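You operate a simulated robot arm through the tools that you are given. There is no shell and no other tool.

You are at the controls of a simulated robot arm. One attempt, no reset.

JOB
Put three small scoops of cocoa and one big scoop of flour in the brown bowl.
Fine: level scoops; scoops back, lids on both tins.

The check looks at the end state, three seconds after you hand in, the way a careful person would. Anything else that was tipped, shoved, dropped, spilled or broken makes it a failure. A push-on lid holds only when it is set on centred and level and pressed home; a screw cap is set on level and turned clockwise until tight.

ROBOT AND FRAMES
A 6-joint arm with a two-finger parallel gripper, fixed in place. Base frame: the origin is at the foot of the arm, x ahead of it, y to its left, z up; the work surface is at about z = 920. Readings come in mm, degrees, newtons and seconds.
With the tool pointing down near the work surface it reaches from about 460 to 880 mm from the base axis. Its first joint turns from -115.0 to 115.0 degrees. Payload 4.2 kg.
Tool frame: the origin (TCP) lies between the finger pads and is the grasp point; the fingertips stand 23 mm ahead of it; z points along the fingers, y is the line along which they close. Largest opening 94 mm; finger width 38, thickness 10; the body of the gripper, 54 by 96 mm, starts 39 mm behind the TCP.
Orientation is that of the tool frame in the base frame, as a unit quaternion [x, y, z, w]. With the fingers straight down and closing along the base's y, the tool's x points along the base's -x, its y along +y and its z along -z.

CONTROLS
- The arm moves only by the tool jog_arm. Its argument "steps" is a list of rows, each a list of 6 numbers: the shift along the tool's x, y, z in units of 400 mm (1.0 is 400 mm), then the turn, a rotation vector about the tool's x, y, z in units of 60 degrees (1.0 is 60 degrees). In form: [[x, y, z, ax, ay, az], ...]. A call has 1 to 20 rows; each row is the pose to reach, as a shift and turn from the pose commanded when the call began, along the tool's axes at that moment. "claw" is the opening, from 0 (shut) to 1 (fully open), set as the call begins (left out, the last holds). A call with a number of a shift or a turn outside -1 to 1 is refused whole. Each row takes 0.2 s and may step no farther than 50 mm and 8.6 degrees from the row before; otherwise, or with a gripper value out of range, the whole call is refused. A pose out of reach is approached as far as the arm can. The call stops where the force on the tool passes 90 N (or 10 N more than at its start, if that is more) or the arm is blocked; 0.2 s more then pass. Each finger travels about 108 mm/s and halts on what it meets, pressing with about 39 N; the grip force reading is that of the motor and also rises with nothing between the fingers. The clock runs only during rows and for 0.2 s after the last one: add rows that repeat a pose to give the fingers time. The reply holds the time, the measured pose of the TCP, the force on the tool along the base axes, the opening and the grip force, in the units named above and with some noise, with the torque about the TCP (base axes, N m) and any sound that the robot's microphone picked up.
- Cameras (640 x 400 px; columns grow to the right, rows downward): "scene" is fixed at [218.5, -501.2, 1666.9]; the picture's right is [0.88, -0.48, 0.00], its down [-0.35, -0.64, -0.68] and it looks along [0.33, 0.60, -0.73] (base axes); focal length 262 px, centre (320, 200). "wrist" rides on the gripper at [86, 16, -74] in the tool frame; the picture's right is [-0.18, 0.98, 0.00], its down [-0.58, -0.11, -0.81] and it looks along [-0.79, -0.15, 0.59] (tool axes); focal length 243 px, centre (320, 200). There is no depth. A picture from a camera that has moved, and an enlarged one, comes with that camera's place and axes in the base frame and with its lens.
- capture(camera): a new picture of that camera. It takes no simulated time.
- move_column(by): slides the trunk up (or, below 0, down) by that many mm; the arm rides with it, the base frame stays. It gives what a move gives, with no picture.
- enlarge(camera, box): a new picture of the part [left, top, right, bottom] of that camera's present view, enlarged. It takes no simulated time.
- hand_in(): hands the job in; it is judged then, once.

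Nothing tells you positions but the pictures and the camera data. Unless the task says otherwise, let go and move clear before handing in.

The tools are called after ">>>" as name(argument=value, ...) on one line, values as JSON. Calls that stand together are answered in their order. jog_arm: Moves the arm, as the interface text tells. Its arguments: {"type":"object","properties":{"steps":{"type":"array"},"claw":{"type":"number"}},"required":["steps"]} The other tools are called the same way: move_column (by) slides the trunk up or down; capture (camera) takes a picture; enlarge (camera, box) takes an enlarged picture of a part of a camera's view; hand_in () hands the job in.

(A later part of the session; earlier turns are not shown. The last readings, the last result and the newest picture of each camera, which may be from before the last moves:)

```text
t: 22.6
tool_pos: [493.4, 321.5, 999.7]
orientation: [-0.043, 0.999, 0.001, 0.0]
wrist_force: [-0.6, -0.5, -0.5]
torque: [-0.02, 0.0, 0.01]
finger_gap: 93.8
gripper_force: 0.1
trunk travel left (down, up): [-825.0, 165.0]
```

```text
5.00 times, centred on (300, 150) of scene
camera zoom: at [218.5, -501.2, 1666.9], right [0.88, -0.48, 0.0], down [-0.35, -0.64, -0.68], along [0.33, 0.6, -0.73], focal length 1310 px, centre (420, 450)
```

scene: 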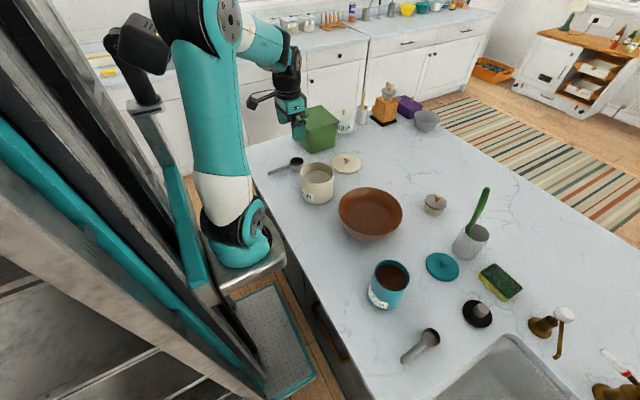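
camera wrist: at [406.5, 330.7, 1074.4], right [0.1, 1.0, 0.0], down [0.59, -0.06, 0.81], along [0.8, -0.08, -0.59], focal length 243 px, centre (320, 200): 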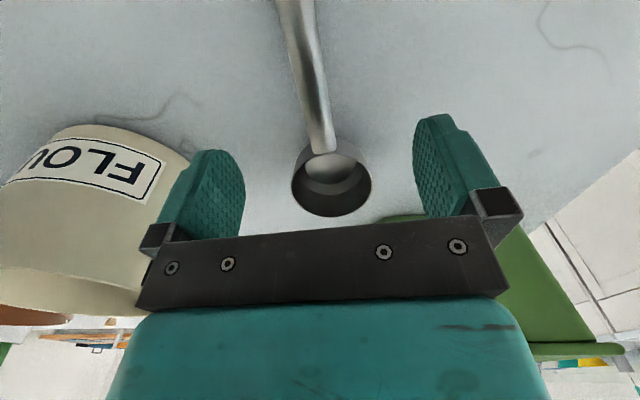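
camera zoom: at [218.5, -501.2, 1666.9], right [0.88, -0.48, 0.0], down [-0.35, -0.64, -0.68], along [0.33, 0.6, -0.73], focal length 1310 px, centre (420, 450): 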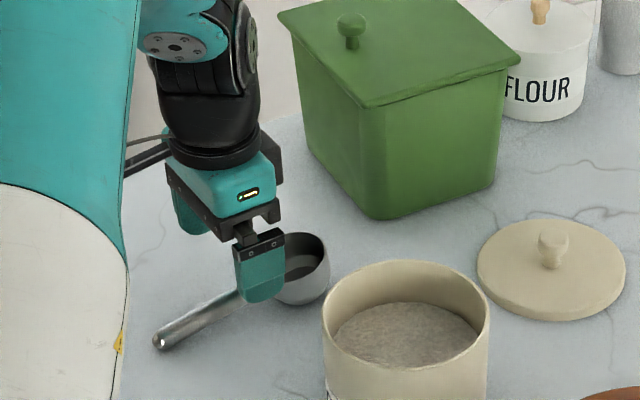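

>>> jog_arm(steps=[[0, 0, 0.07, 0, 0, 0], [0, 0, 0.135, 0, 0, 0], [0, 0, 0.135, 0, 0, 0]])

>>> capture(camera="wrist")

>>> enlarge(camera="scene", box=[260, 130, 330, 185])

```text
t: 23.4
tool_pos: [492.5, 322.4, 947.5]
orientation: [-0.043, 0.999, 0.0, 0.001]
wrist_force: [0.3, 0.4, -0.1]
torque: [0.02, -0.02, 0.0]
finger_gap: 94.2
gripper_force: 0.0
trunk travel left (down, up): [-825.0, 165.0]
```

```text
taken
camera wrist: at [405.3, 330.6, 1022.6], right [0.1, 1.0, 0.0], down [0.59, -0.06, 0.81], along [0.8, -0.08, -0.59], focal length 243 px, centre (320, 200)
```

wrist: 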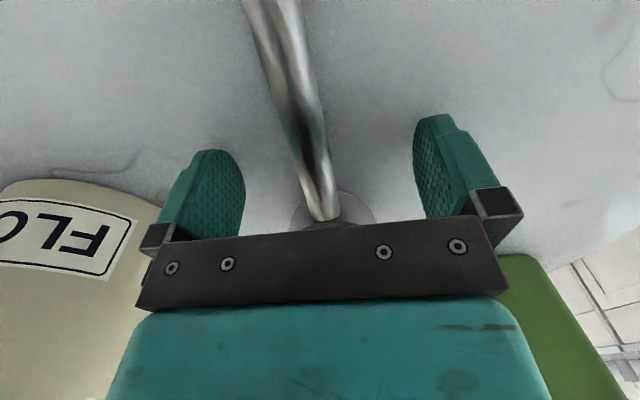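

```text
7.27 times, centred on (295, 158) of scene
camera zoom: at [218.5, -501.2, 1666.9], right [0.88, -0.48, 0.0], down [-0.35, -0.64, -0.68], along [0.33, 0.6, -0.73], focal length 1905 px, centre (502, 509)
```

zoom: 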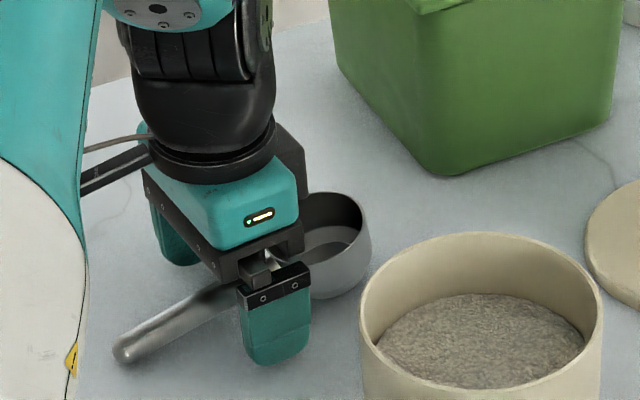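

>>> jog_arm(steps=[[0, 0, 0.003, 0, 0, 0], [0, 0, 0.003, 0, 0, 0], [0, 0, 0.003, 0, 0, 0], [0, 0, 0.003, 0, 0, 0], [0, 0, 0.003, 0, 0, 0]], claw=0)

>>> jog_arm(steps=[[0, 0, -0.01, 0, 0, 0], [0, 0, -0.025, 0, 0, 0], [0, 0, -0.05, 0, 0, 0], [0, 0, -0.075, 0, 0, 0], [0, 0, -0.1, 0, 0, 0], [0, 0, -0.1, 0, 0, 0]])

>>> enlarge(camera="scene", box=[260, 110, 340, 175])

>>> capture(camera="wrist")

```text
t: 24.6
tool_pos: [494.1, 320.5, 945.1]
orientation: [-0.044, 0.999, 0.0, 0.0]
wrist_force: [0.3, 0.1, -0.3]
torque: [-0.01, 0.03, 0.03]
finger_gap: 16.9
gripper_force: 39.2
trunk travel left (down, up): [-825.0, 165.0]
```

```text
t: 26.0
tool_pos: [495.2, 321.6, 984.0]
orientation: [-0.043, 0.999, -0.001, 0.001]
wrist_force: [1.0, 0.8, -1.1]
torque: [-0.02, 0.07, 0.0]
finger_gap: 16.8
gripper_force: 39.5
trunk travel left (down, up): [-825.0, 165.0]
```

```text
6.15 times, centred on (300, 142) of scene
camera zoom: at [218.5, -501.2, 1666.9], right [0.88, -0.48, 0.0], down [-0.35, -0.64, -0.68], along [0.33, 0.6, -0.73], focal length 1612 px, centre (443, 554)
```

zoom: 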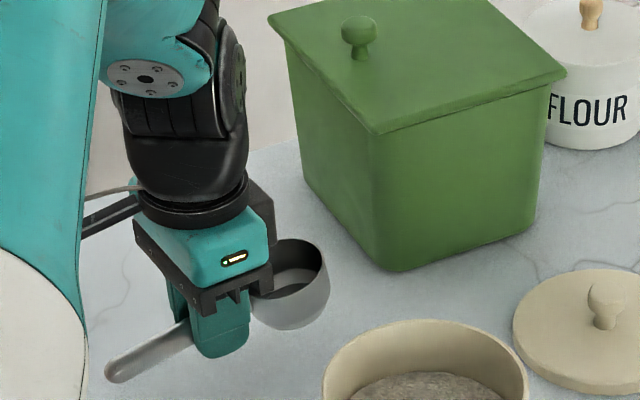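

```text
taken
camera wrist: at [406.8, 330.6, 1059.8], right [0.1, 1.0, 0.0], down [0.59, -0.06, 0.81], along [0.8, -0.08, -0.59], focal length 243 px, centre (320, 200)
```

wrist: 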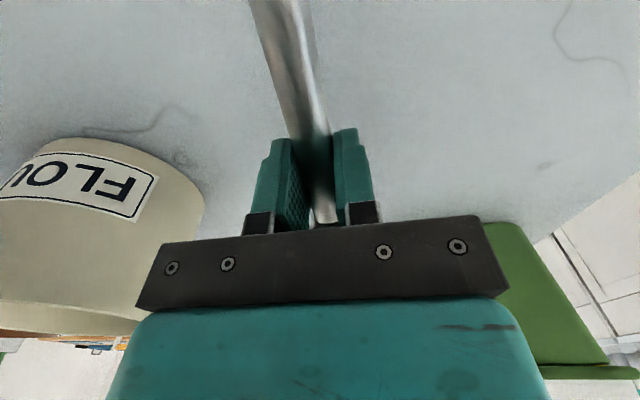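

The grip holds now (gap 16.8 mm) near the bowl. I'll lift and pitch it level, so I can set it down on its base and regrip further back on the handle.

>>> jog_arm(steps=[[-0.01, 0, -0.04, 0, 0.08, 0], [-0.02, 0, -0.075, 0, 0.16, 0], [-0.03, 0, -0.1, 0, 0.2333, 0], [-0.03, 0, -0.1, 0, 0.2333, 0]])

>>> enlarge(camera="scene", box=[262, 110, 326, 160])

>>> capture(camera="wrist")

```text
t: 27.0
tool_pos: [505.0, 322.4, 1025.6]
orientation: [-0.044, 0.991, -0.006, -0.123]
wrist_force: [1.1, -0.7, 0.2]
torque: [-0.02, 0.05, 0.03]
finger_gap: 16.7
gripper_force: 39.0
trunk travel left (down, up): [-825.0, 165.0]
```

```text
8.00 times, centred on (294, 135) of scene
camera zoom: at [218.5, -501.2, 1666.9], right [0.88, -0.48, 0.0], down [-0.35, -0.64, -0.68], along [0.33, 0.6, -0.73], focal length 2095 px, centre (528, 720)
```

zoom: 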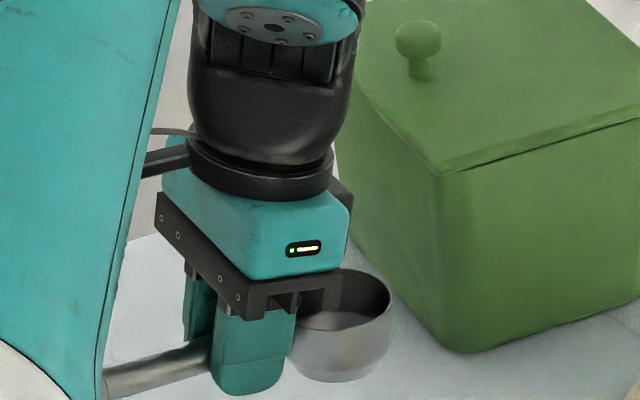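

```text
taken
camera wrist: at [437.8, 333.2, 1119.0], right [0.09, 0.99, -0.05], down [0.77, -0.04, 0.64], along [0.64, -0.09, -0.77], focal length 243 px, centre (320, 200)
```

wrist: 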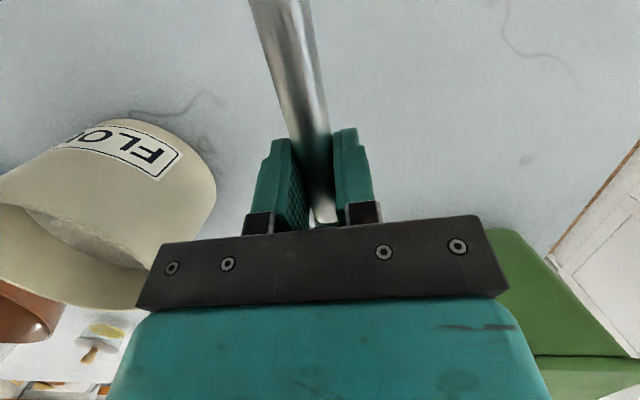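

The scoop looks level now. I'll lower it back over its original spot, stopping just before contact.

>>> jog_arm(steps=[[-0.013, -0.002, 0.056, 0, 0, 0], [-0.026, -0.004, 0.113, 0, 0, 0], [-0.0391, -0.005, 0.1645, 0, 0, 0], [-0.0391, -0.005, 0.1645, 0, 0, 0]])

>>> enlarge(camera="scene", box=[262, 130, 326, 180])

```text
t: 28.0
tool_pos: [504.9, 321.2, 956.4]
orientation: [-0.044, 0.992, -0.005, -0.122]
wrist_force: [0.5, 0.1, 3.1]
torque: [0.05, -0.19, -0.03]
finger_gap: 16.5
gripper_force: 39.0
trunk travel left (down, up): [-825.0, 165.0]
```

```text
8.00 times, centred on (294, 155) of scene
camera zoom: at [218.5, -501.2, 1666.9], right [0.88, -0.48, 0.0], down [-0.35, -0.64, -0.68], along [0.33, 0.6, -0.73], focal length 2095 px, centre (528, 560)
```

zoom: 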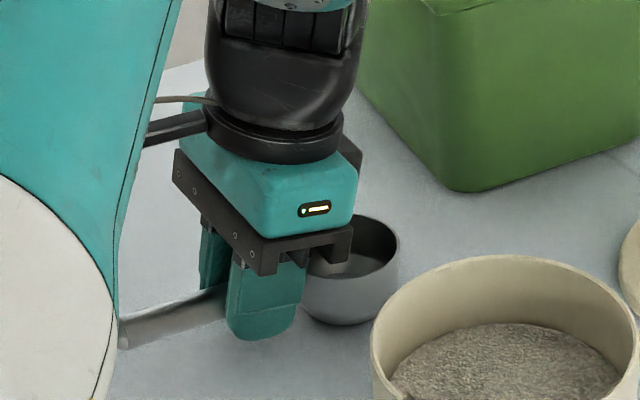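

Contact felt (about 3 N upward through the bowl), so it's standing on the counter. Releasing gently.

>>> jog_arm(steps=[[0, 0, 0, 0, 0, 0], [0, 0, 0, 0, 0, 0], [0, 0, 0, 0, 0, 0]], claw=0.6)

>>> enlarge(camera="scene", box=[262, 130, 326, 180])

>>> capture(camera="wrist")

```text
t: 28.8
tool_pos: [502.7, 320.3, 955.4]
orientation: [-0.043, 0.992, -0.006, -0.121]
wrist_force: [0.7, -0.4, 0.1]
torque: [0.01, 0.01, 0.03]
finger_gap: 56.4
gripper_force: 0.1
trunk travel left (down, up): [-825.0, 165.0]
```

```text
8.00 times, centred on (294, 155) of scene
camera zoom: at [218.5, -501.2, 1666.9], right [0.88, -0.48, 0.0], down [-0.35, -0.64, -0.68], along [0.33, 0.6, -0.73], focal length 2095 px, centre (528, 560)
```

zoom: 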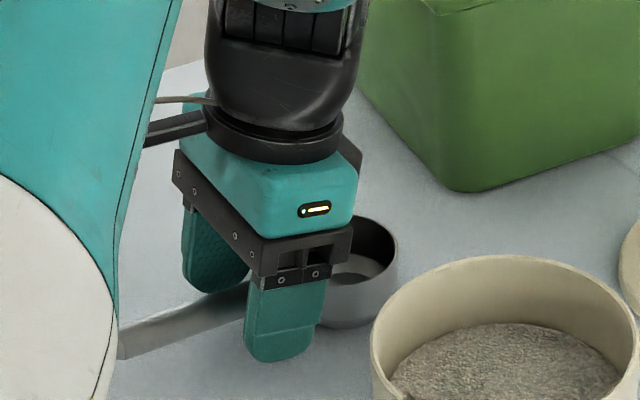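

```text
taken
camera wrist: at [437.2, 331.5, 1050.3], right [0.09, 0.99, -0.05], down [0.77, -0.04, 0.64], along [0.64, -0.09, -0.77], focal length 243 px, centre (320, 200)
```

wrist: 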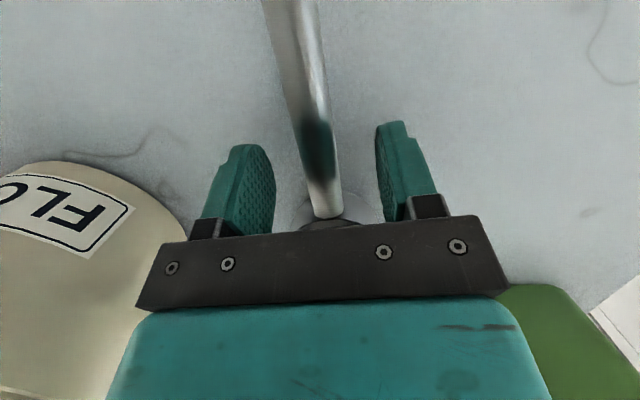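

The scoop tipped back onto its handle tip after release, so I'll rise and look at how it lies, then try gripping further back on the handle but as deep as the counter allows.

>>> jog_arm(steps=[[0.0106, 0, -0.0425, 0, 0, 0], [0.0212, 0, -0.085, 0, 0, 0], [0.0424, 0, -0.17, 0, -0.08, 0], [0.0424, 0, -0.17, 0, -0.16, 0], [0.0424, 0, -0.17, 0, -0.2333, 0], [0.0424, 0, -0.17, 0, -0.2333, 0]])

>>> capture(camera="wrist")

>>> enlarge(camera="scene", box=[262, 130, 326, 180])

```text
t: 30.2
tool_pos: [506.3, 319.9, 1026.9]
orientation: [-0.044, 0.999, 0.0, 0.001]
wrist_force: [-0.4, 0.6, 0.2]
torque: [-0.01, -0.03, -0.02]
finger_gap: 56.5
gripper_force: 0.1
trunk travel left (down, up): [-825.0, 165.0]
```

```text
taken
camera wrist: at [418.9, 329.5, 1102.1], right [0.1, 1.0, 0.0], down [0.59, -0.06, 0.81], along [0.8, -0.08, -0.59], focal length 243 px, centre (320, 200)
```

wrist: 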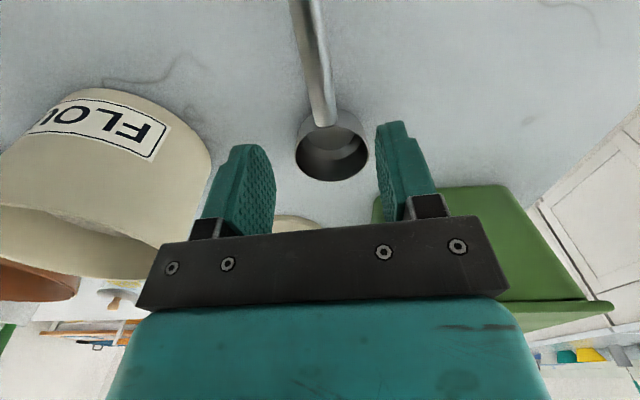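

```text
8.00 times, centred on (294, 155) of scene
camera zoom: at [218.5, -501.2, 1666.9], right [0.88, -0.48, 0.0], down [-0.35, -0.64, -0.68], along [0.33, 0.6, -0.73], focal length 2095 px, centre (528, 560)
```

zoom: 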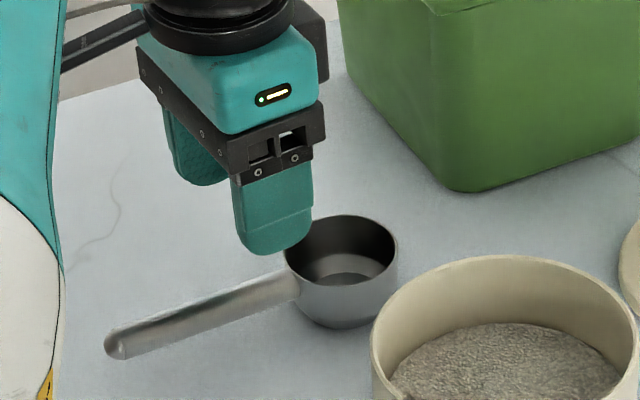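

It's actually standing level again, nearly at its original spot. Now I'll regrip at the far part of the handle with the handle right at the grasp point.

>>> jog_arm(steps=[[0.06, 0.001, 0, 0, 0, 0], [0.1228, 0.0018, 0, 0, 0, 0], [0.1228, 0.0018, 0.08, 0, 0, 0], [0.1228, 0.0018, 0.14, 0, 0, 0], [0.1228, 0.0018, 0.14, 0, 0, 0]], claw=1)

>>> capture(camera="wrist")

>>> enlarge(camera="scene", box=[262, 130, 326, 180])

```text
t: 31.4
tool_pos: [457.6, 316.5, 970.1]
orientation: [-0.043, 0.999, 0.001, 0.001]
wrist_force: [0.0, 0.2, 0.2]
torque: [0.03, 0.05, 0.02]
finger_gap: 93.9
gripper_force: 0.0
trunk travel left (down, up): [-825.0, 165.0]
```

```text
taken
camera wrist: at [370.4, 325.3, 1046.3], right [0.1, 1.0, 0.0], down [0.59, -0.06, 0.81], along [0.8, -0.08, -0.59], focal length 243 px, centre (320, 200)
```

wrist: 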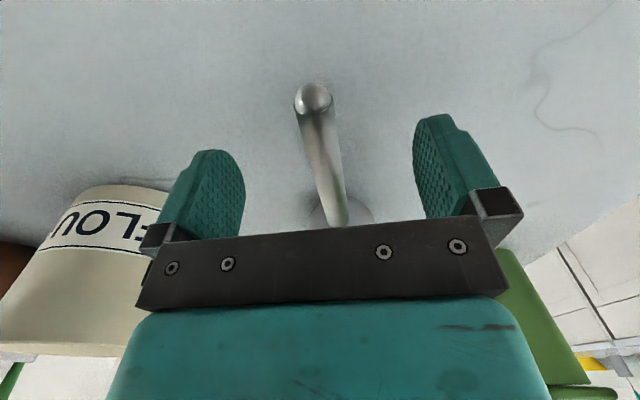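

```text
8.00 times, centred on (294, 155) of scene
camera zoom: at [218.5, -501.2, 1666.9], right [0.88, -0.48, 0.0], down [-0.35, -0.64, -0.68], along [0.33, 0.6, -0.73], focal length 2095 px, centre (528, 560)
```

zoom: 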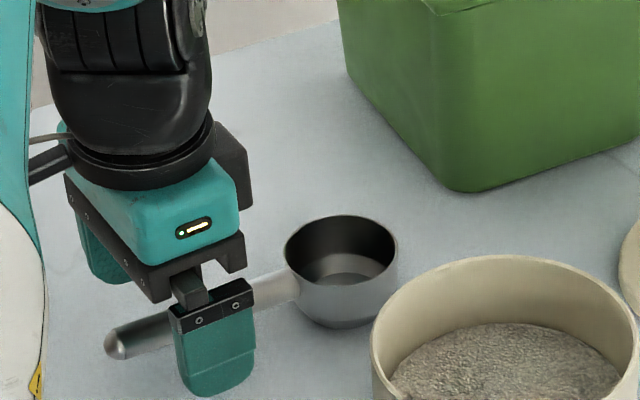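

>>> jog_arm(steps=[[0, 0, 0.03, 0, 0, 0], [0, 0, 0.0565, 0, 0, 0], [0, 0, 0.0565, 0, 0, 0]])

>>> jog_arm(steps=[[0, 0, 0, 0, 0, 0], [0, 0, 0, 0, 0, 0], [0, 0, 0, 0, 0, 0], [0, 0, 0, 0, 0, 0], [0, 0, 0, 0, 0, 0]], claw=0)

>>> capture(camera="wrist")

>>> enlarge(camera="scene", box=[262, 130, 326, 180])

```text
t: 32.2
tool_pos: [457.4, 315.2, 947.4]
orientation: [-0.043, 0.999, 0.001, 0.001]
wrist_force: [-0.1, -1.0, -0.9]
torque: [0.0, -0.02, 0.0]
finger_gap: 93.6
gripper_force: 0.0
trunk travel left (down, up): [-825.0, 165.0]
```

```text
t: 33.4
tool_pos: [457.2, 316.0, 947.0]
orientation: [-0.043, 0.999, 0.0, -0.001]
wrist_force: [0.0, 0.9, 0.1]
torque: [0.0, 0.06, 0.01]
finger_gap: 16.5
gripper_force: 39.0
trunk travel left (down, up): [-825.0, 165.0]
```

```text
taken
camera wrist: at [369.9, 325.2, 1023.2], right [0.1, 1.0, 0.0], down [0.59, -0.06, 0.81], along [0.8, -0.08, -0.59], focal length 243 px, centre (320, 200)
```

wrist: 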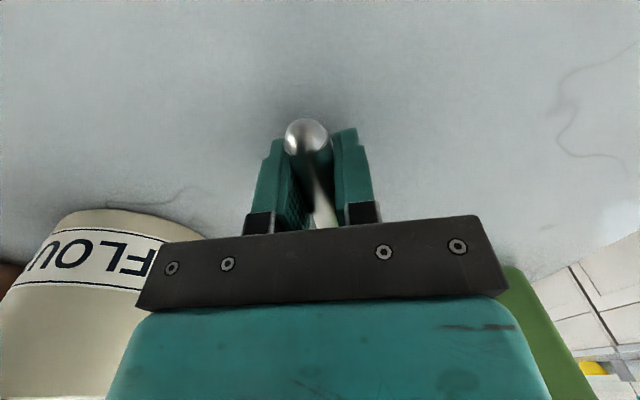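

```text
8.00 times, centred on (294, 155) of scene
camera zoom: at [218.5, -501.2, 1666.9], right [0.88, -0.48, 0.0], down [-0.35, -0.64, -0.68], along [0.33, 0.6, -0.73], focal length 2095 px, centre (528, 560)
```

zoom: 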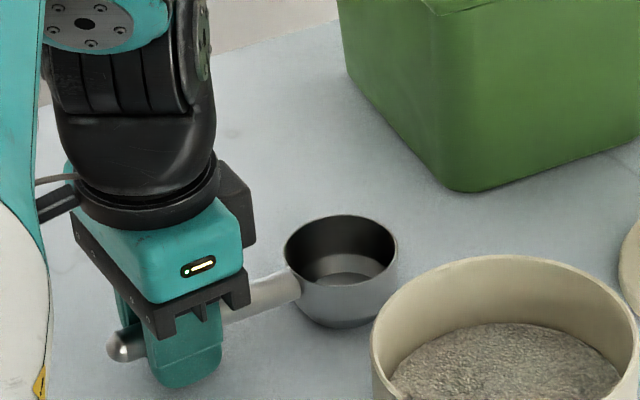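

Firm grip at the far handle. Lifting slowly and checking for sag.

>>> jog_arm(steps=[[0, 0, -0.01, 0, 0, 0], [0, 0, -0.025, 0, 0, 0], [0, 0, -0.05, 0, 0, 0], [0, 0, -0.1, 0, 0, 0], [0, 0, -0.15, 0, 0, 0], [0, 0, -0.15, 0, 0, 0]])

>>> enlarge(camera="scene", box=[262, 100, 326, 150])

>>> capture(camera="wrist")

```text
t: 34.8
tool_pos: [458.9, 316.7, 1008.6]
orientation: [-0.043, 0.999, 0.0, -0.001]
wrist_force: [-0.2, 0.2, -0.6]
torque: [-0.02, 0.09, -0.01]
finger_gap: 16.5
gripper_force: 38.9
trunk travel left (down, up): [-825.0, 165.0]
```

```text
8.00 times, centred on (294, 125) of scene
camera zoom: at [218.5, -501.2, 1666.9], right [0.88, -0.48, 0.0], down [-0.35, -0.64, -0.68], along [0.33, 0.6, -0.73], focal length 2095 px, centre (528, 800)
```

zoom: 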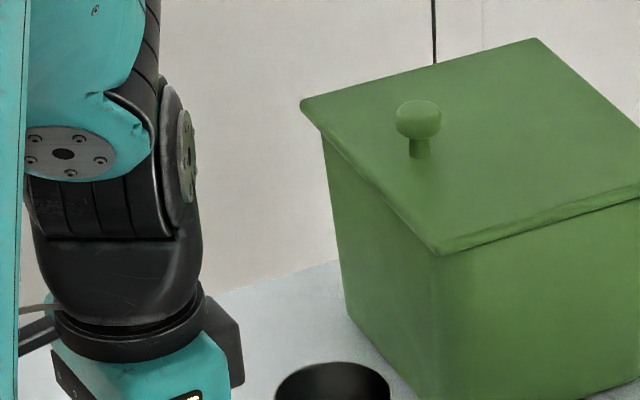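

```text
taken
camera wrist: at [370.8, 326.7, 1083.4], right [0.1, 1.0, 0.0], down [0.59, -0.06, 0.81], along [0.8, -0.08, -0.59], focal length 243 px, centre (320, 200)
```

wrist: 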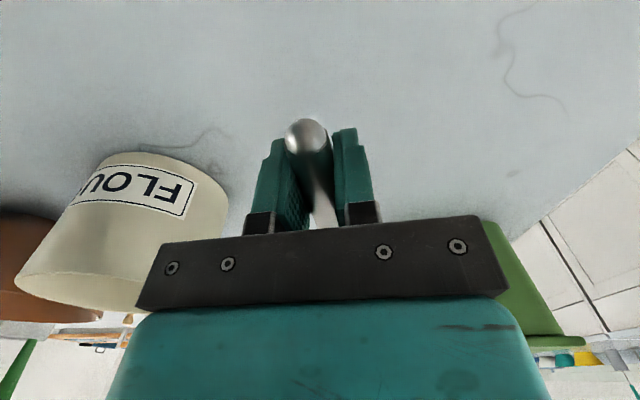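

No sag. I'll now raise the scoop and bring it above the flour tin, still level.

>>> jog_arm(steps=[[0, 0, -0.1, 0, 0, 0], [0, 0, -0.2, 0, 0, 0], [0, -0.02, -0.3, 0, 0, 0], [-0.01, -0.1, -0.348, 0, 0, 0], [-0.025, -0.2, -0.348, 0, 0, 0], [-0.04, -0.3, -0.348, 0, 0, 0], [-0.05, -0.39, -0.348, 0, 0, 0], [-0.0595, -0.4518, -0.348, 0, 0, 0], [-0.0595, -0.4518, -0.348, 0, 0, 0]])

>>> enlarge(camera="scene", box=[270, 60, 398, 210])

>>> capture(camera="scene")

```text
t: 36.8
tool_pos: [495.8, 137.5, 1145.2]
orientation: [-0.044, 0.999, 0.0, 0.0]
wrist_force: [-0.5, 0.3, -0.8]
torque: [-0.05, 0.09, 0.0]
finger_gap: 16.3
gripper_force: 38.6
trunk travel left (down, up): [-825.0, 165.0]
```

```text
2.67 times, centred on (334, 135) of scene
camera zoom: at [218.5, -501.2, 1666.9], right [0.88, -0.48, 0.0], down [-0.35, -0.64, -0.68], along [0.33, 0.6, -0.73], focal length 698 px, centre (283, 373)
```

zoom: 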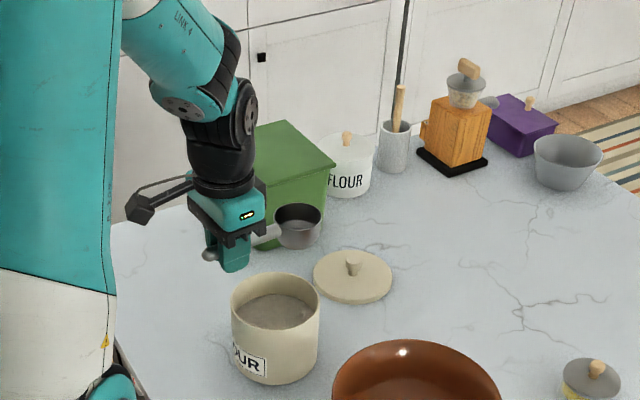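

```text
taken
```

scene: 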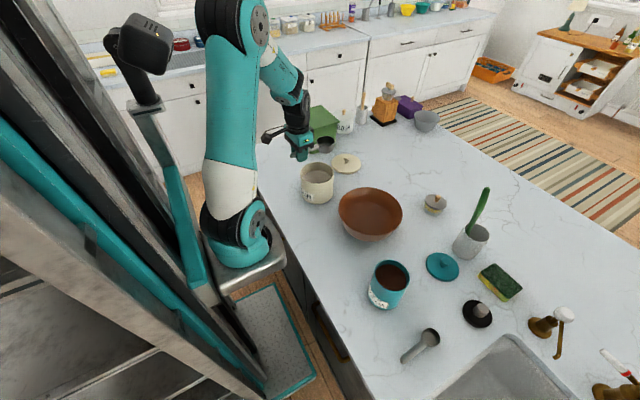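

The wrist looks like a pitch joint followed by a side joint, so in-plane pitching should be fine. I'll tilt the scoop nose-down 55° above the tin, checking reach.

>>> jog_arm(steps=[[0, 0, 0, 0, 0.115, 0], [0, 0, 0, 0, 0.23, 0], [0, 0, 0, 0, 0.345, 0], [0, 0, 0, 0, 0.46, 0], [0, 0, 0, 0, 0.575, 0], [0, 0, 0, 0, 0.69, 0], [0, 0, 0, 0, 0.805, 0], [0, 0, 0, 0, 0.9167, 0], [0, 0, 0, 0, 0.9167, 0]])

>>> enlarge(camera="scene", box=[270, 90, 398, 220])

>>> capture(camera="wrist")

```text
t: 38.8
tool_pos: [486.7, 133.8, 1141.1]
orientation: [-0.037, 0.887, -0.019, -0.459]
wrist_force: [0.0, 0.2, -1.1]
torque: [0.0, 0.03, -0.01]
finger_gap: 16.4
gripper_force: 38.6
out of reach, approached as far as the arm can: row 8, 9
trunk travel left (down, up): [-825.0, 165.0]
```

```text
3.08 times, centred on (334, 155) of scene
camera zoom: at [218.5, -501.2, 1666.9], right [0.88, -0.48, 0.0], down [-0.35, -0.64, -0.68], along [0.33, 0.6, -0.73], focal length 806 px, centre (277, 338)
```

zoom: 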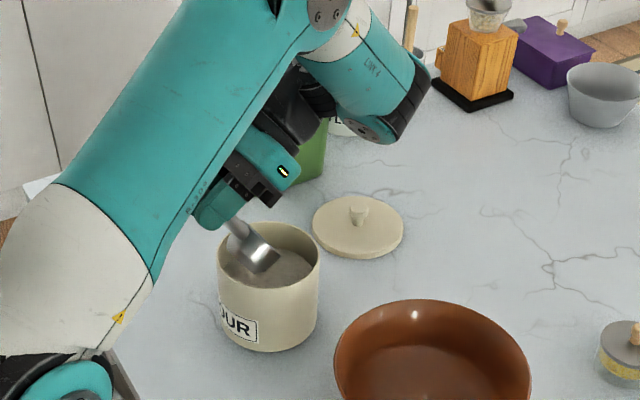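

```text
taken
camera wrist: at [496.4, 151.5, 1254.7], right [0.02, 0.99, -0.15], down [1.0, -0.02, -0.01], along [-0.01, -0.15, -0.99], focal length 243 px, centre (320, 200)
```

wrist: 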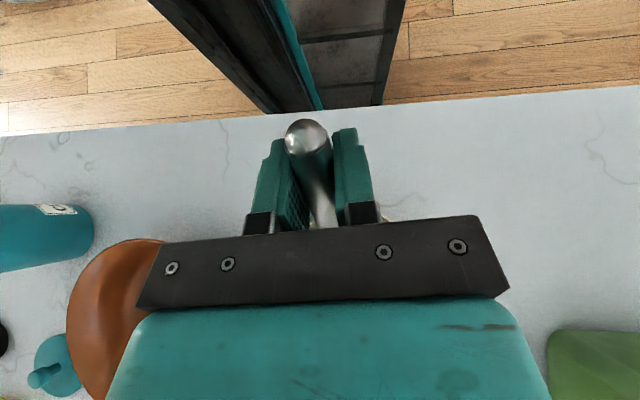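

Reach runs out just past ~48° at this trunk height. I'll raise the trunk 120 mm, which steepens the forearm, then come back down with the arm.

>>> move_column(by=120)

>>> enlarge(camera="scene", box=[200, 20, 400, 220])

```text
t: 40.3
tool_pos: [487.3, 134.7, 1260.3]
orientation: [-0.038, 0.887, -0.021, -0.46]
wrist_force: [0.1, 0.2, -1.5]
torque: [0.03, 0.06, 0.01]
finger_gap: 16.8
gripper_force: 38.7
trunk travel left (down, up): [-945.0, 45.0]
```

```text
2.00 times, centred on (300, 120) of scene
camera zoom: at [218.5, -501.2, 1666.9], right [0.88, -0.48, 0.0], down [-0.35, -0.64, -0.68], along [0.33, 0.6, -0.73], focal length 524 px, centre (360, 360)
```

zoom: 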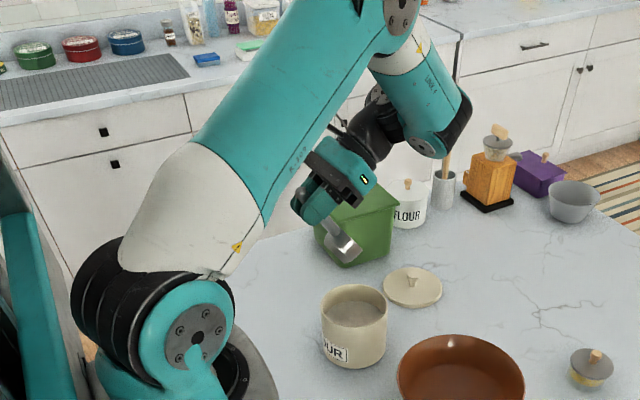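

>>> jog_arm(steps=[[-0.0822, 0.0023, 0.0477, 0, 0, 0], [-0.1643, 0.0047, 0.0955, 0, 0, 0], [-0.2465, 0.007, 0.1432, 0, 0, 0], [-0.2465, 0.007, 0.1432, 0, 0, 0]])

>>> enlarge(camera="scene", box=[270, 90, 398, 220])

```text
t: 41.3
tool_pos: [497.0, 135.8, 1147.5]
orientation: [-0.038, 0.887, -0.02, -0.46]
wrist_force: [-0.2, 0.4, -1.6]
torque: [-0.01, 0.03, 0.02]
finger_gap: 16.4
gripper_force: 39.5
trunk travel left (down, up): [-945.0, 45.0]
```

```text
3.08 times, centred on (334, 155) of scene
camera zoom: at [218.5, -501.2, 1666.9], right [0.88, -0.48, 0.0], down [-0.35, -0.64, -0.68], along [0.33, 0.6, -0.73], focal length 806 px, centre (277, 338)
```

zoom: 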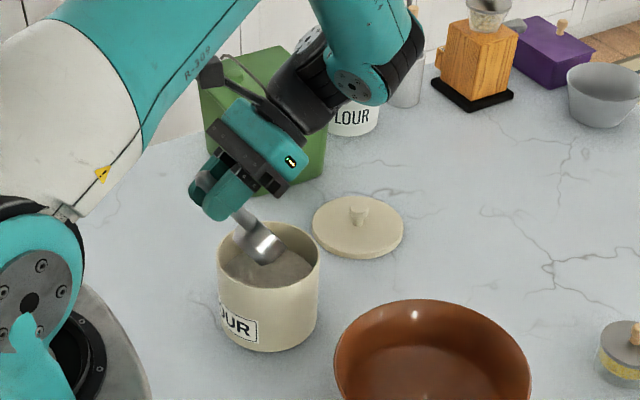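

Now reachable at 55°. Lowering the scoop nose into the tin until just above the flour.

>>> jog_arm(steps=[[-0.048, 0, 0.0335, 0, 0, 0], [-0.096, 0, 0.067, 0, 0, 0], [-0.1433, 0, 0.1005, 0, 0, 0], [-0.1433, 0, 0.1005, 0, 0, 0]])

>>> enlarge(camera="scene", box=[280, 120, 376, 216])

>>> capture(camera="wrist")

```text
t: 42.3
tool_pos: [495.9, 138.0, 1077.7]
orientation: [-0.037, 0.887, -0.019, -0.46]
wrist_force: [0.4, -0.5, -0.9]
torque: [-0.02, 0.07, 0.01]
finger_gap: 16.4
gripper_force: 39.2
trunk travel left (down, up): [-945.0, 45.0]
```

```text
4.17 times, centred on (328, 168) of scene
camera zoom: at [218.5, -501.2, 1666.9], right [0.88, -0.48, 0.0], down [-0.35, -0.64, -0.68], along [0.33, 0.6, -0.73], focal length 1091 px, centre (287, 333)
```

zoom: 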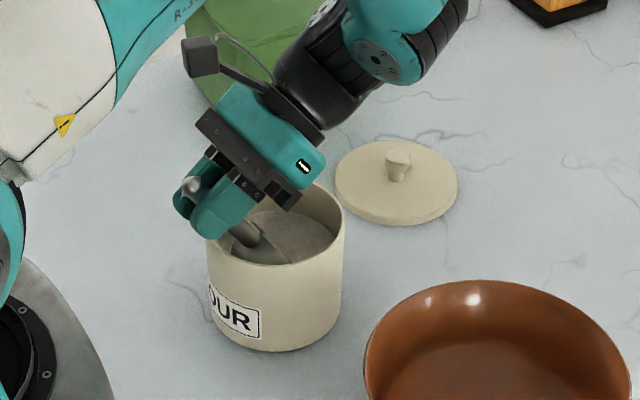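

```text
taken
camera wrist: at [506.3, 154.6, 1192.9], right [0.02, 0.99, -0.15], down [1.0, -0.02, -0.01], along [-0.01, -0.15, -0.99], focal length 243 px, centre (320, 200)
```

wrist: 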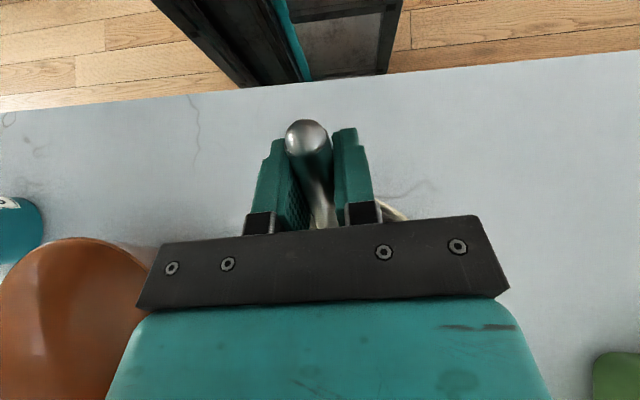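

>>> enlarge(camera="scene", box=[300, 145, 350, 190])

>>> enlarge(camera="wrist", box=[230, 100, 430, 240])

```text
8.89 times, centred on (325, 168) of scene
camera zoom: at [218.5, -501.2, 1666.9], right [0.88, -0.48, 0.0], down [-0.35, -0.64, -0.68], along [0.33, 0.6, -0.73], focal length 2328 px, centre (276, 489)
```

zoom: 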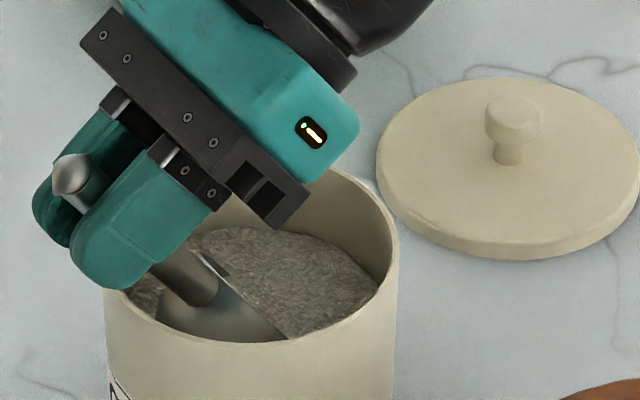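

```text
2.86 times, centred on (330, 170) of wrist
camera zoom: at [506.3, 154.6, 1192.9], right [0.02, 0.99, -0.15], down [1.0, -0.02, -0.01], along [-0.01, -0.15, -0.99], focal length 693 px, centre (291, 286)
```

zoom: 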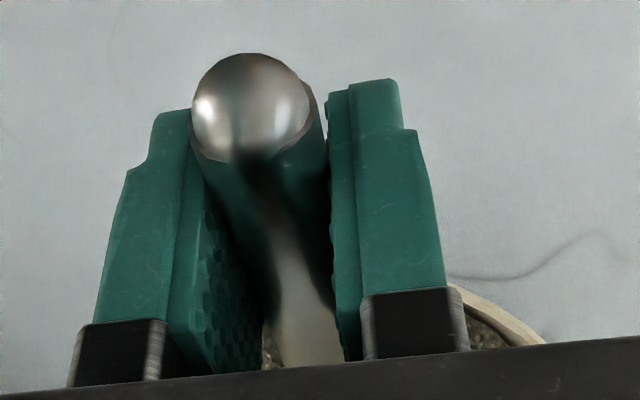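

Clearances look fine. Pushing the scoop's lip into the flour in small steps.

>>> jog_arm(steps=[[-0.0118, 0, 0.0083, 0, 0, 0], [-0.0236, 0, 0.0165, 0, 0, 0], [-0.0353, 0, 0.0248, 0, 0, 0], [-0.0471, 0, 0.033, 0, 0, 0], [-0.0471, 0, 0.033, 0, 0, 0]])

>>> enlarge(camera="scene", box=[300, 145, 350, 190])

```text
t: 43.5
tool_pos: [496.2, 139.1, 1053.4]
orientation: [-0.037, 0.887, -0.019, -0.46]
wrist_force: [3.0, 1.8, 2.2]
torque: [0.03, -0.03, 0.0]
finger_gap: 16.5
gripper_force: 39.2
trunk travel left (down, up): [-945.0, 45.0]
```

```text
8.89 times, centred on (325, 168) of scene
camera zoom: at [218.5, -501.2, 1666.9], right [0.88, -0.48, 0.0], down [-0.35, -0.64, -0.68], along [0.33, 0.6, -0.73], focal length 2328 px, centre (276, 489)
```

zoom: 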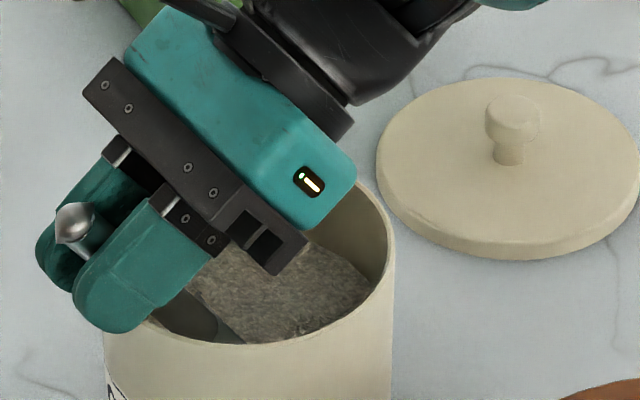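

The flour resists softly (a few newtons), so the bowl is in the powder. Now I'll sweep forward and rotate up to level while rising clear of the rim.

>>> jog_arm(steps=[[0.0033, 0, -0.0145, 0, -0.05, 0], [0.0042, 0, -0.0086, 0, -0.1083, 0], [0.0051, 0, -0.0027, 0, -0.1667, 0], [0.006, 0, 0.0031, 0, -0.225, 0], [0.0069, 0, 0.0089, 0, -0.2833, 0], [0.0077, 0, 0.0155, 0, -0.35, 0], [0.0085, 0, 0.0221, 0, -0.4167, 0], [0.0111, 0, 0.0276, 0, -0.5, 0], [0.0139, 0, 0.033, 0, -0.5833, 0], [0.0178, 0, 0.0376, 0, -0.6667, 0], [0.0219, 0, 0.0421, 0, -0.75, 0], [0.0302, 0, 0.0387, 0, -0.8333, 0], [0.0413, 0, 0.0337, 0, -0.9167, 0], [0.0413, 0, 0.0337, 0, -0.9167, 0], [0.0704, 0, 0.0133, 0, -0.9167, 0], [0.1232, 0, -0.0237, 0, -0.9167, 0], [0.1232, 0, -0.0237, 0, -0.9167, 0]])

>>> enlarge(camera="scene", box=[295, 120, 359, 190])

>>> enlarge(camera="scene", box=[270, 90, 398, 220])

```text
t: 47.1
tool_pos: [475.5, 135.1, 1100.3]
orientation: [-0.043, 0.999, 0.0, 0.002]
wrist_force: [-0.5, 0.0, -1.3]
torque: [-0.04, 0.12, 0.02]
finger_gap: 16.7
gripper_force: 38.9
trunk travel left (down, up): [-945.0, 45.0]
```

```text
5.71 times, centred on (327, 155) of scene
camera zoom: at [218.5, -501.2, 1666.9], right [0.88, -0.48, 0.0], down [-0.35, -0.64, -0.68], along [0.33, 0.6, -0.73], focal length 1496 px, centre (280, 457)
```

zoom: 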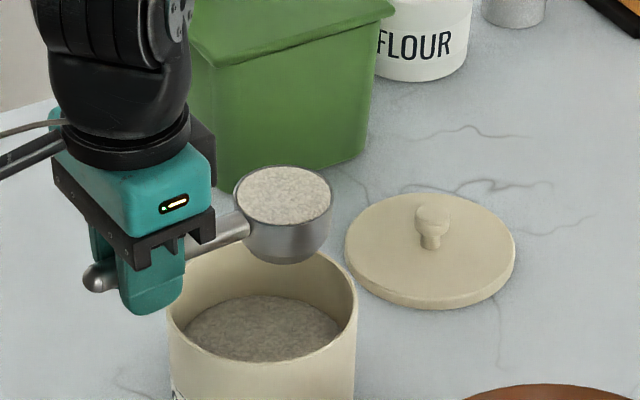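

```text
3.08 times, centred on (334, 155) of scene
camera zoom: at [218.5, -501.2, 1666.9], right [0.88, -0.48, 0.0], down [-0.35, -0.64, -0.68], along [0.33, 0.6, -0.73], focal length 806 px, centre (277, 338)
```

zoom: 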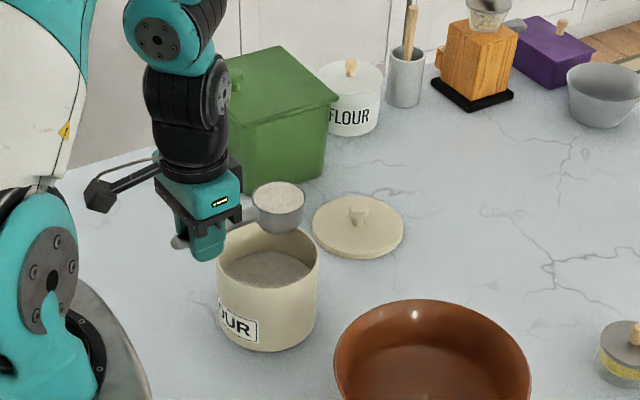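

The scoop came up full of flour. I'll zoom in to judge whether it's level or heaped.

>>> enlarge(camera="scene", box=[312, 142, 336, 166])

>>> capture(camera="wrist")

```text
16.00 times, centred on (324, 154) of scene
camera zoom: at [218.5, -501.2, 1666.9], right [0.88, -0.48, 0.0], down [-0.35, -0.64, -0.68], along [0.33, 0.6, -0.73], focal length 4190 px, centre (256, 936)
```

zoom: 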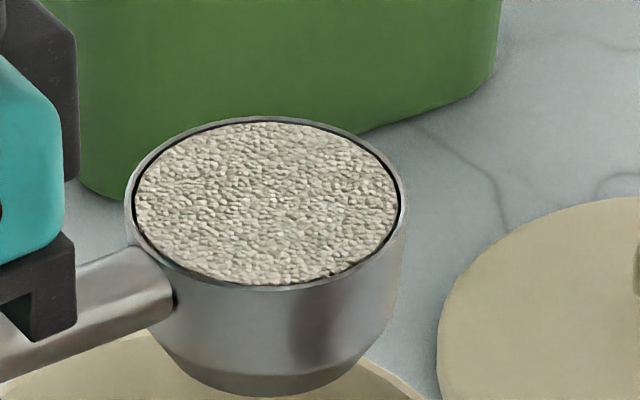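

```text
taken
camera wrist: at [387.6, 145.3, 1174.0], right [0.1, 0.99, 0.0], down [0.59, -0.06, 0.81], along [0.8, -0.08, -0.59], focal length 243 px, centre (320, 200)
```

wrist: 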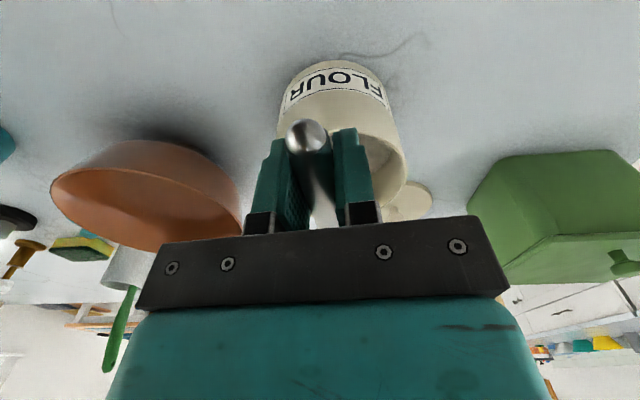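

The flour surface is flat and flush with the scoop rim – a level scoop. I'll carry it level toward the brown bowl while yawing so the handle lies sideways, which makes the pour a simple wrist pitch.

>>> jog_arm(steps=[[0, 0, -0.05, 0, 0, 0], [0, 0, -0.12, 0, 0, 0], [-0.01, -0.02, -0.18, 0, 0, 0], [-0.03, -0.08, -0.21, 0, 0, -0.05], [-0.05, -0.15, -0.225, 0, 0, -0.13], [-0.07, -0.22, -0.225, 0, 0, -0.21], [-0.09, -0.29, -0.225, 0, 0, -0.29], [-0.11, -0.36, -0.225, 0, 0, -0.37], [-0.13, -0.43, -0.225, 0, 0, -0.45], [-0.155, -0.5, -0.225, 0, 0, -0.54], [-0.175, -0.57, -0.225, 0, 0, -0.63], [-0.2, -0.64, -0.225, 0, 0, -0.72], [-0.22, -0.71, -0.225, 0, 0, -0.82], [-0.24, -0.76, -0.225, 0, 0, -0.92], [-0.2493, -0.7843, -0.225, 0, 0, -1.0], [-0.2493, -0.7843, -0.225, 0, 0, -1.0]])

>>> capture(camera="scene")

>>> enlarge(camera="scene", box=[330, 120, 430, 240])

```text
t: 50.5
tool_pos: [600.6, -166.7, 1189.7]
orientation: [-0.537, 0.843, 0.0, 0.0]
wrist_force: [0.0, -0.8, -1.7]
torque: [-0.1, 0.02, -0.02]
finger_gap: 16.3
gripper_force: 39.3
trunk travel left (down, up): [-945.0, 45.0]
```

```text
taken
```

scene: 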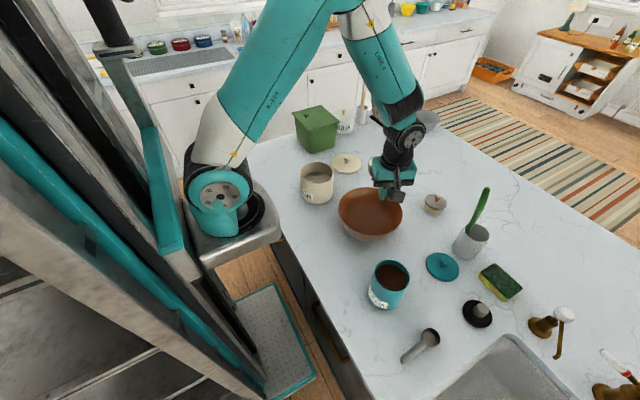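

```text
3.33 times, centred on (380, 180) of scene
camera zoom: at [218.5, -501.2, 1666.9], right [0.88, -0.48, 0.0], down [-0.35, -0.64, -0.68], along [0.33, 0.6, -0.73], focal length 873 px, centre (120, 267)
```

zoom: 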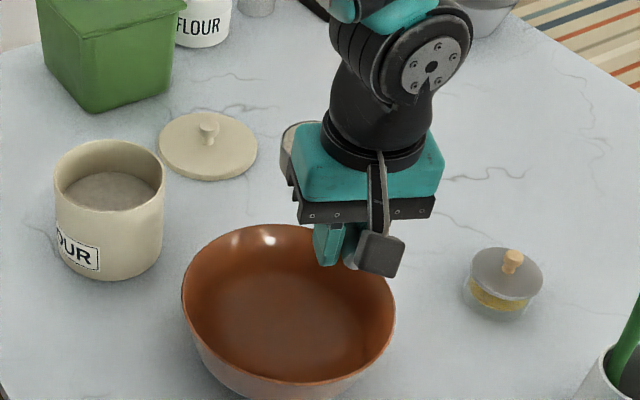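

The scoop's bowl is above the brown bowl's centre. Lowering slightly, then starting the pour pitch.

>>> jog_arm(steps=[[0, 0, 0.04, 0, 0, 0], [0, 0, 0.08, 0, 0, 0], [0, 0, 0.1, 0.1, 0, 0], [0, 0, 0.1, 0.2, 0, 0], [0, 0, 0.1, 0.3, 0, 0], [0, 0, 0.1, 0.4, 0, 0], [0, 0, 0.1, 0.5, 0, 0], [0, 0, 0.1, 0.6, 0, 0], [0, 0, 0.1, 0.7, 0, 0], [0, 0, 0.1, 0.8, 0, 0], [0, 0, 0.1, 0.9, 0, 0], [0, 0, 0.1, 1.0, 0, 0], [0, 0, 0.1, 1.0, 0, 0]])

>>> enlarge(camera="scene", box=[310, 120, 430, 250])

>>> capture(camera="scene")

```text
t: 53.3
tool_pos: [614.1, -166.5, 1143.6]
orientation: [-0.464, 0.73, -0.422, 0.27]
wrist_force: [-0.1, 0.4, -1.2]
torque: [-0.11, 0.07, 0.01]
finger_gap: 16.9
gripper_force: 39.1
out of reach, approached as far as the arm can: row 11, 12, 13
trunk travel left (down, up): [-945.0, 45.0]
```

```text
3.08 times, centred on (370, 185) of scene
camera zoom: at [218.5, -501.2, 1666.9], right [0.88, -0.48, 0.0], down [-0.35, -0.64, -0.68], along [0.33, 0.6, -0.73], focal length 806 px, centre (166, 246)
```

zoom: 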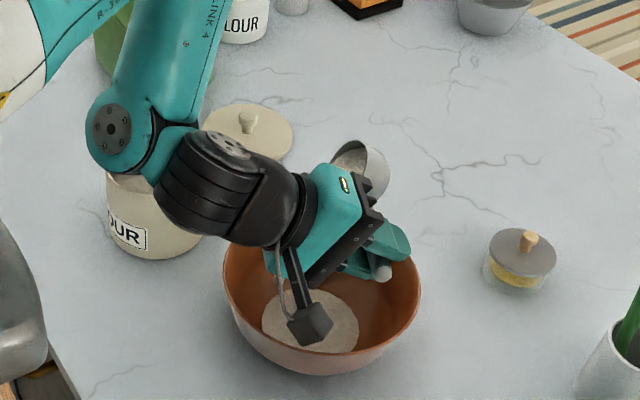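

```text
taken
```

scene: 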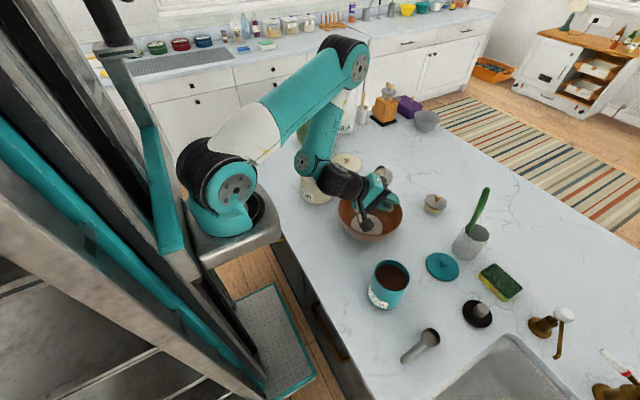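

Most of the flour already slid into the bowl at 60°, then the arm hit an inner-reach limit. I'll rise straight up and lower the trunk by the same amount to unfold the arm, keeping the scoop above the bowl.

>>> jog_arm(steps=[[0, -0.072, -0.042, 0, 0, 0], [0, -0.144, -0.083, 0, 0, 0], [0, -0.2165, -0.125, 0, 0, 0], [0, -0.2165, -0.125, 0, 0, 0]])

>>> move_column(by=-100)

>>> capture(camera="scene")

```text
t: 54.3
tool_pos: [633.4, -166.7, 1244.1]
orientation: [-0.464, 0.73, -0.422, 0.269]
wrist_force: [-0.9, -1.0, -1.3]
torque: [-0.12, 0.05, 0.0]
finger_gap: 16.6
gripper_force: 39.3
out of reach, approached as far as the arm can: row 1, 2, 3, 4
trunk travel left (down, up): [-945.0, 45.0]
```

```text
t: 55.6
tool_pos: [633.4, -165.7, 1142.3]
orientation: [-0.464, 0.731, -0.422, 0.27]
wrist_force: [0.0, 0.0, -1.6]
torque: [-0.11, 0.08, -0.01]
finger_gap: 16.1
gripper_force: 39.1
trunk travel left (down, up): [-845.0, 145.0]
```

```text
taken
```

scene: 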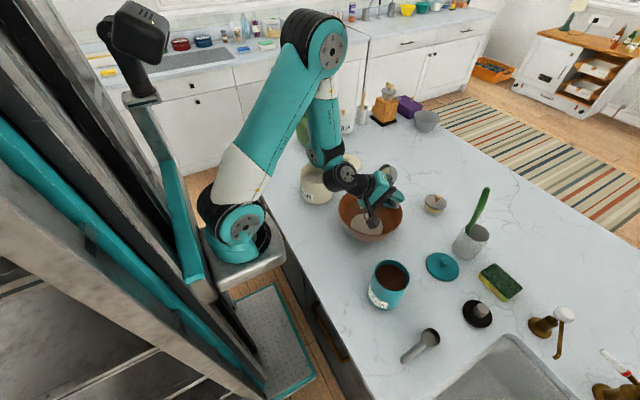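

>>> enlarge(camera="scene", box=[345, 150, 410, 210])

>>> enlarge(camera="scene", box=[180, 170, 320, 300])

```text
6.67 times, centred on (378, 180) of scene
camera zoom: at [218.5, -501.2, 1666.9], right [0.88, -0.48, 0.0], down [-0.35, -0.64, -0.68], along [0.33, 0.6, -0.73], focal length 1746 px, centre (-63, 333)
```

zoom: 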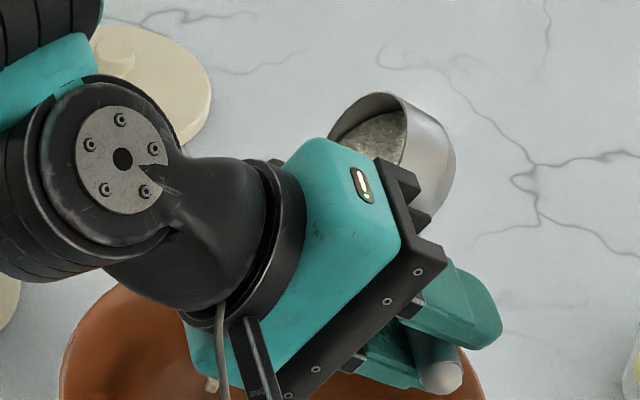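

```text
3.08 times, centred on (250, 235) of scene
camera zoom: at [218.5, -501.2, 1666.9], right [0.88, -0.48, 0.0], down [-0.35, -0.64, -0.68], along [0.33, 0.6, -0.73], focal length 806 px, centre (535, 92)
```

zoom: 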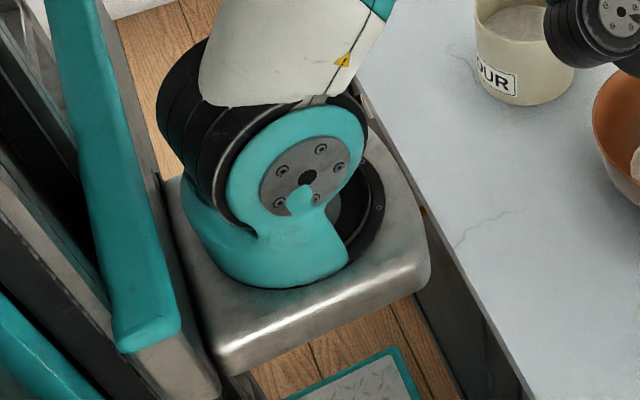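

About half the flour is still in the scoop. I'll continue lowering the trunk in stages (raising the hand to compensate) so the wrist can pitch past horizontal.

>>> move_column(by=-50)

>>> jog_arm(steps=[[0, -0.087, -0.05, 0, 0, 0], [0, -0.173, -0.1, 0, 0, 0], [0, -0.26, -0.15, 0, 0, 0], [0, -0.26, -0.15, 0, 0, 0]])

```text
t: 56.5
tool_pos: [634.0, -167.0, 1091.6]
orientation: [-0.464, 0.73, -0.423, 0.27]
wrist_force: [-0.9, -0.1, -1.0]
torque: [-0.1, 0.06, 0.0]
finger_gap: 16.7
gripper_force: 39.3
trunk travel left (down, up): [-795.0, 195.0]
```

```text
t: 57.5
tool_pos: [634.7, -167.2, 1212.4]
orientation: [-0.464, 0.731, -0.421, 0.269]
wrist_force: [0.5, -0.6, -2.5]
torque: [-0.1, 0.08, 0.0]
finger_gap: 16.6
gripper_force: 39.4
trunk travel left (down, up): [-795.0, 195.0]
```

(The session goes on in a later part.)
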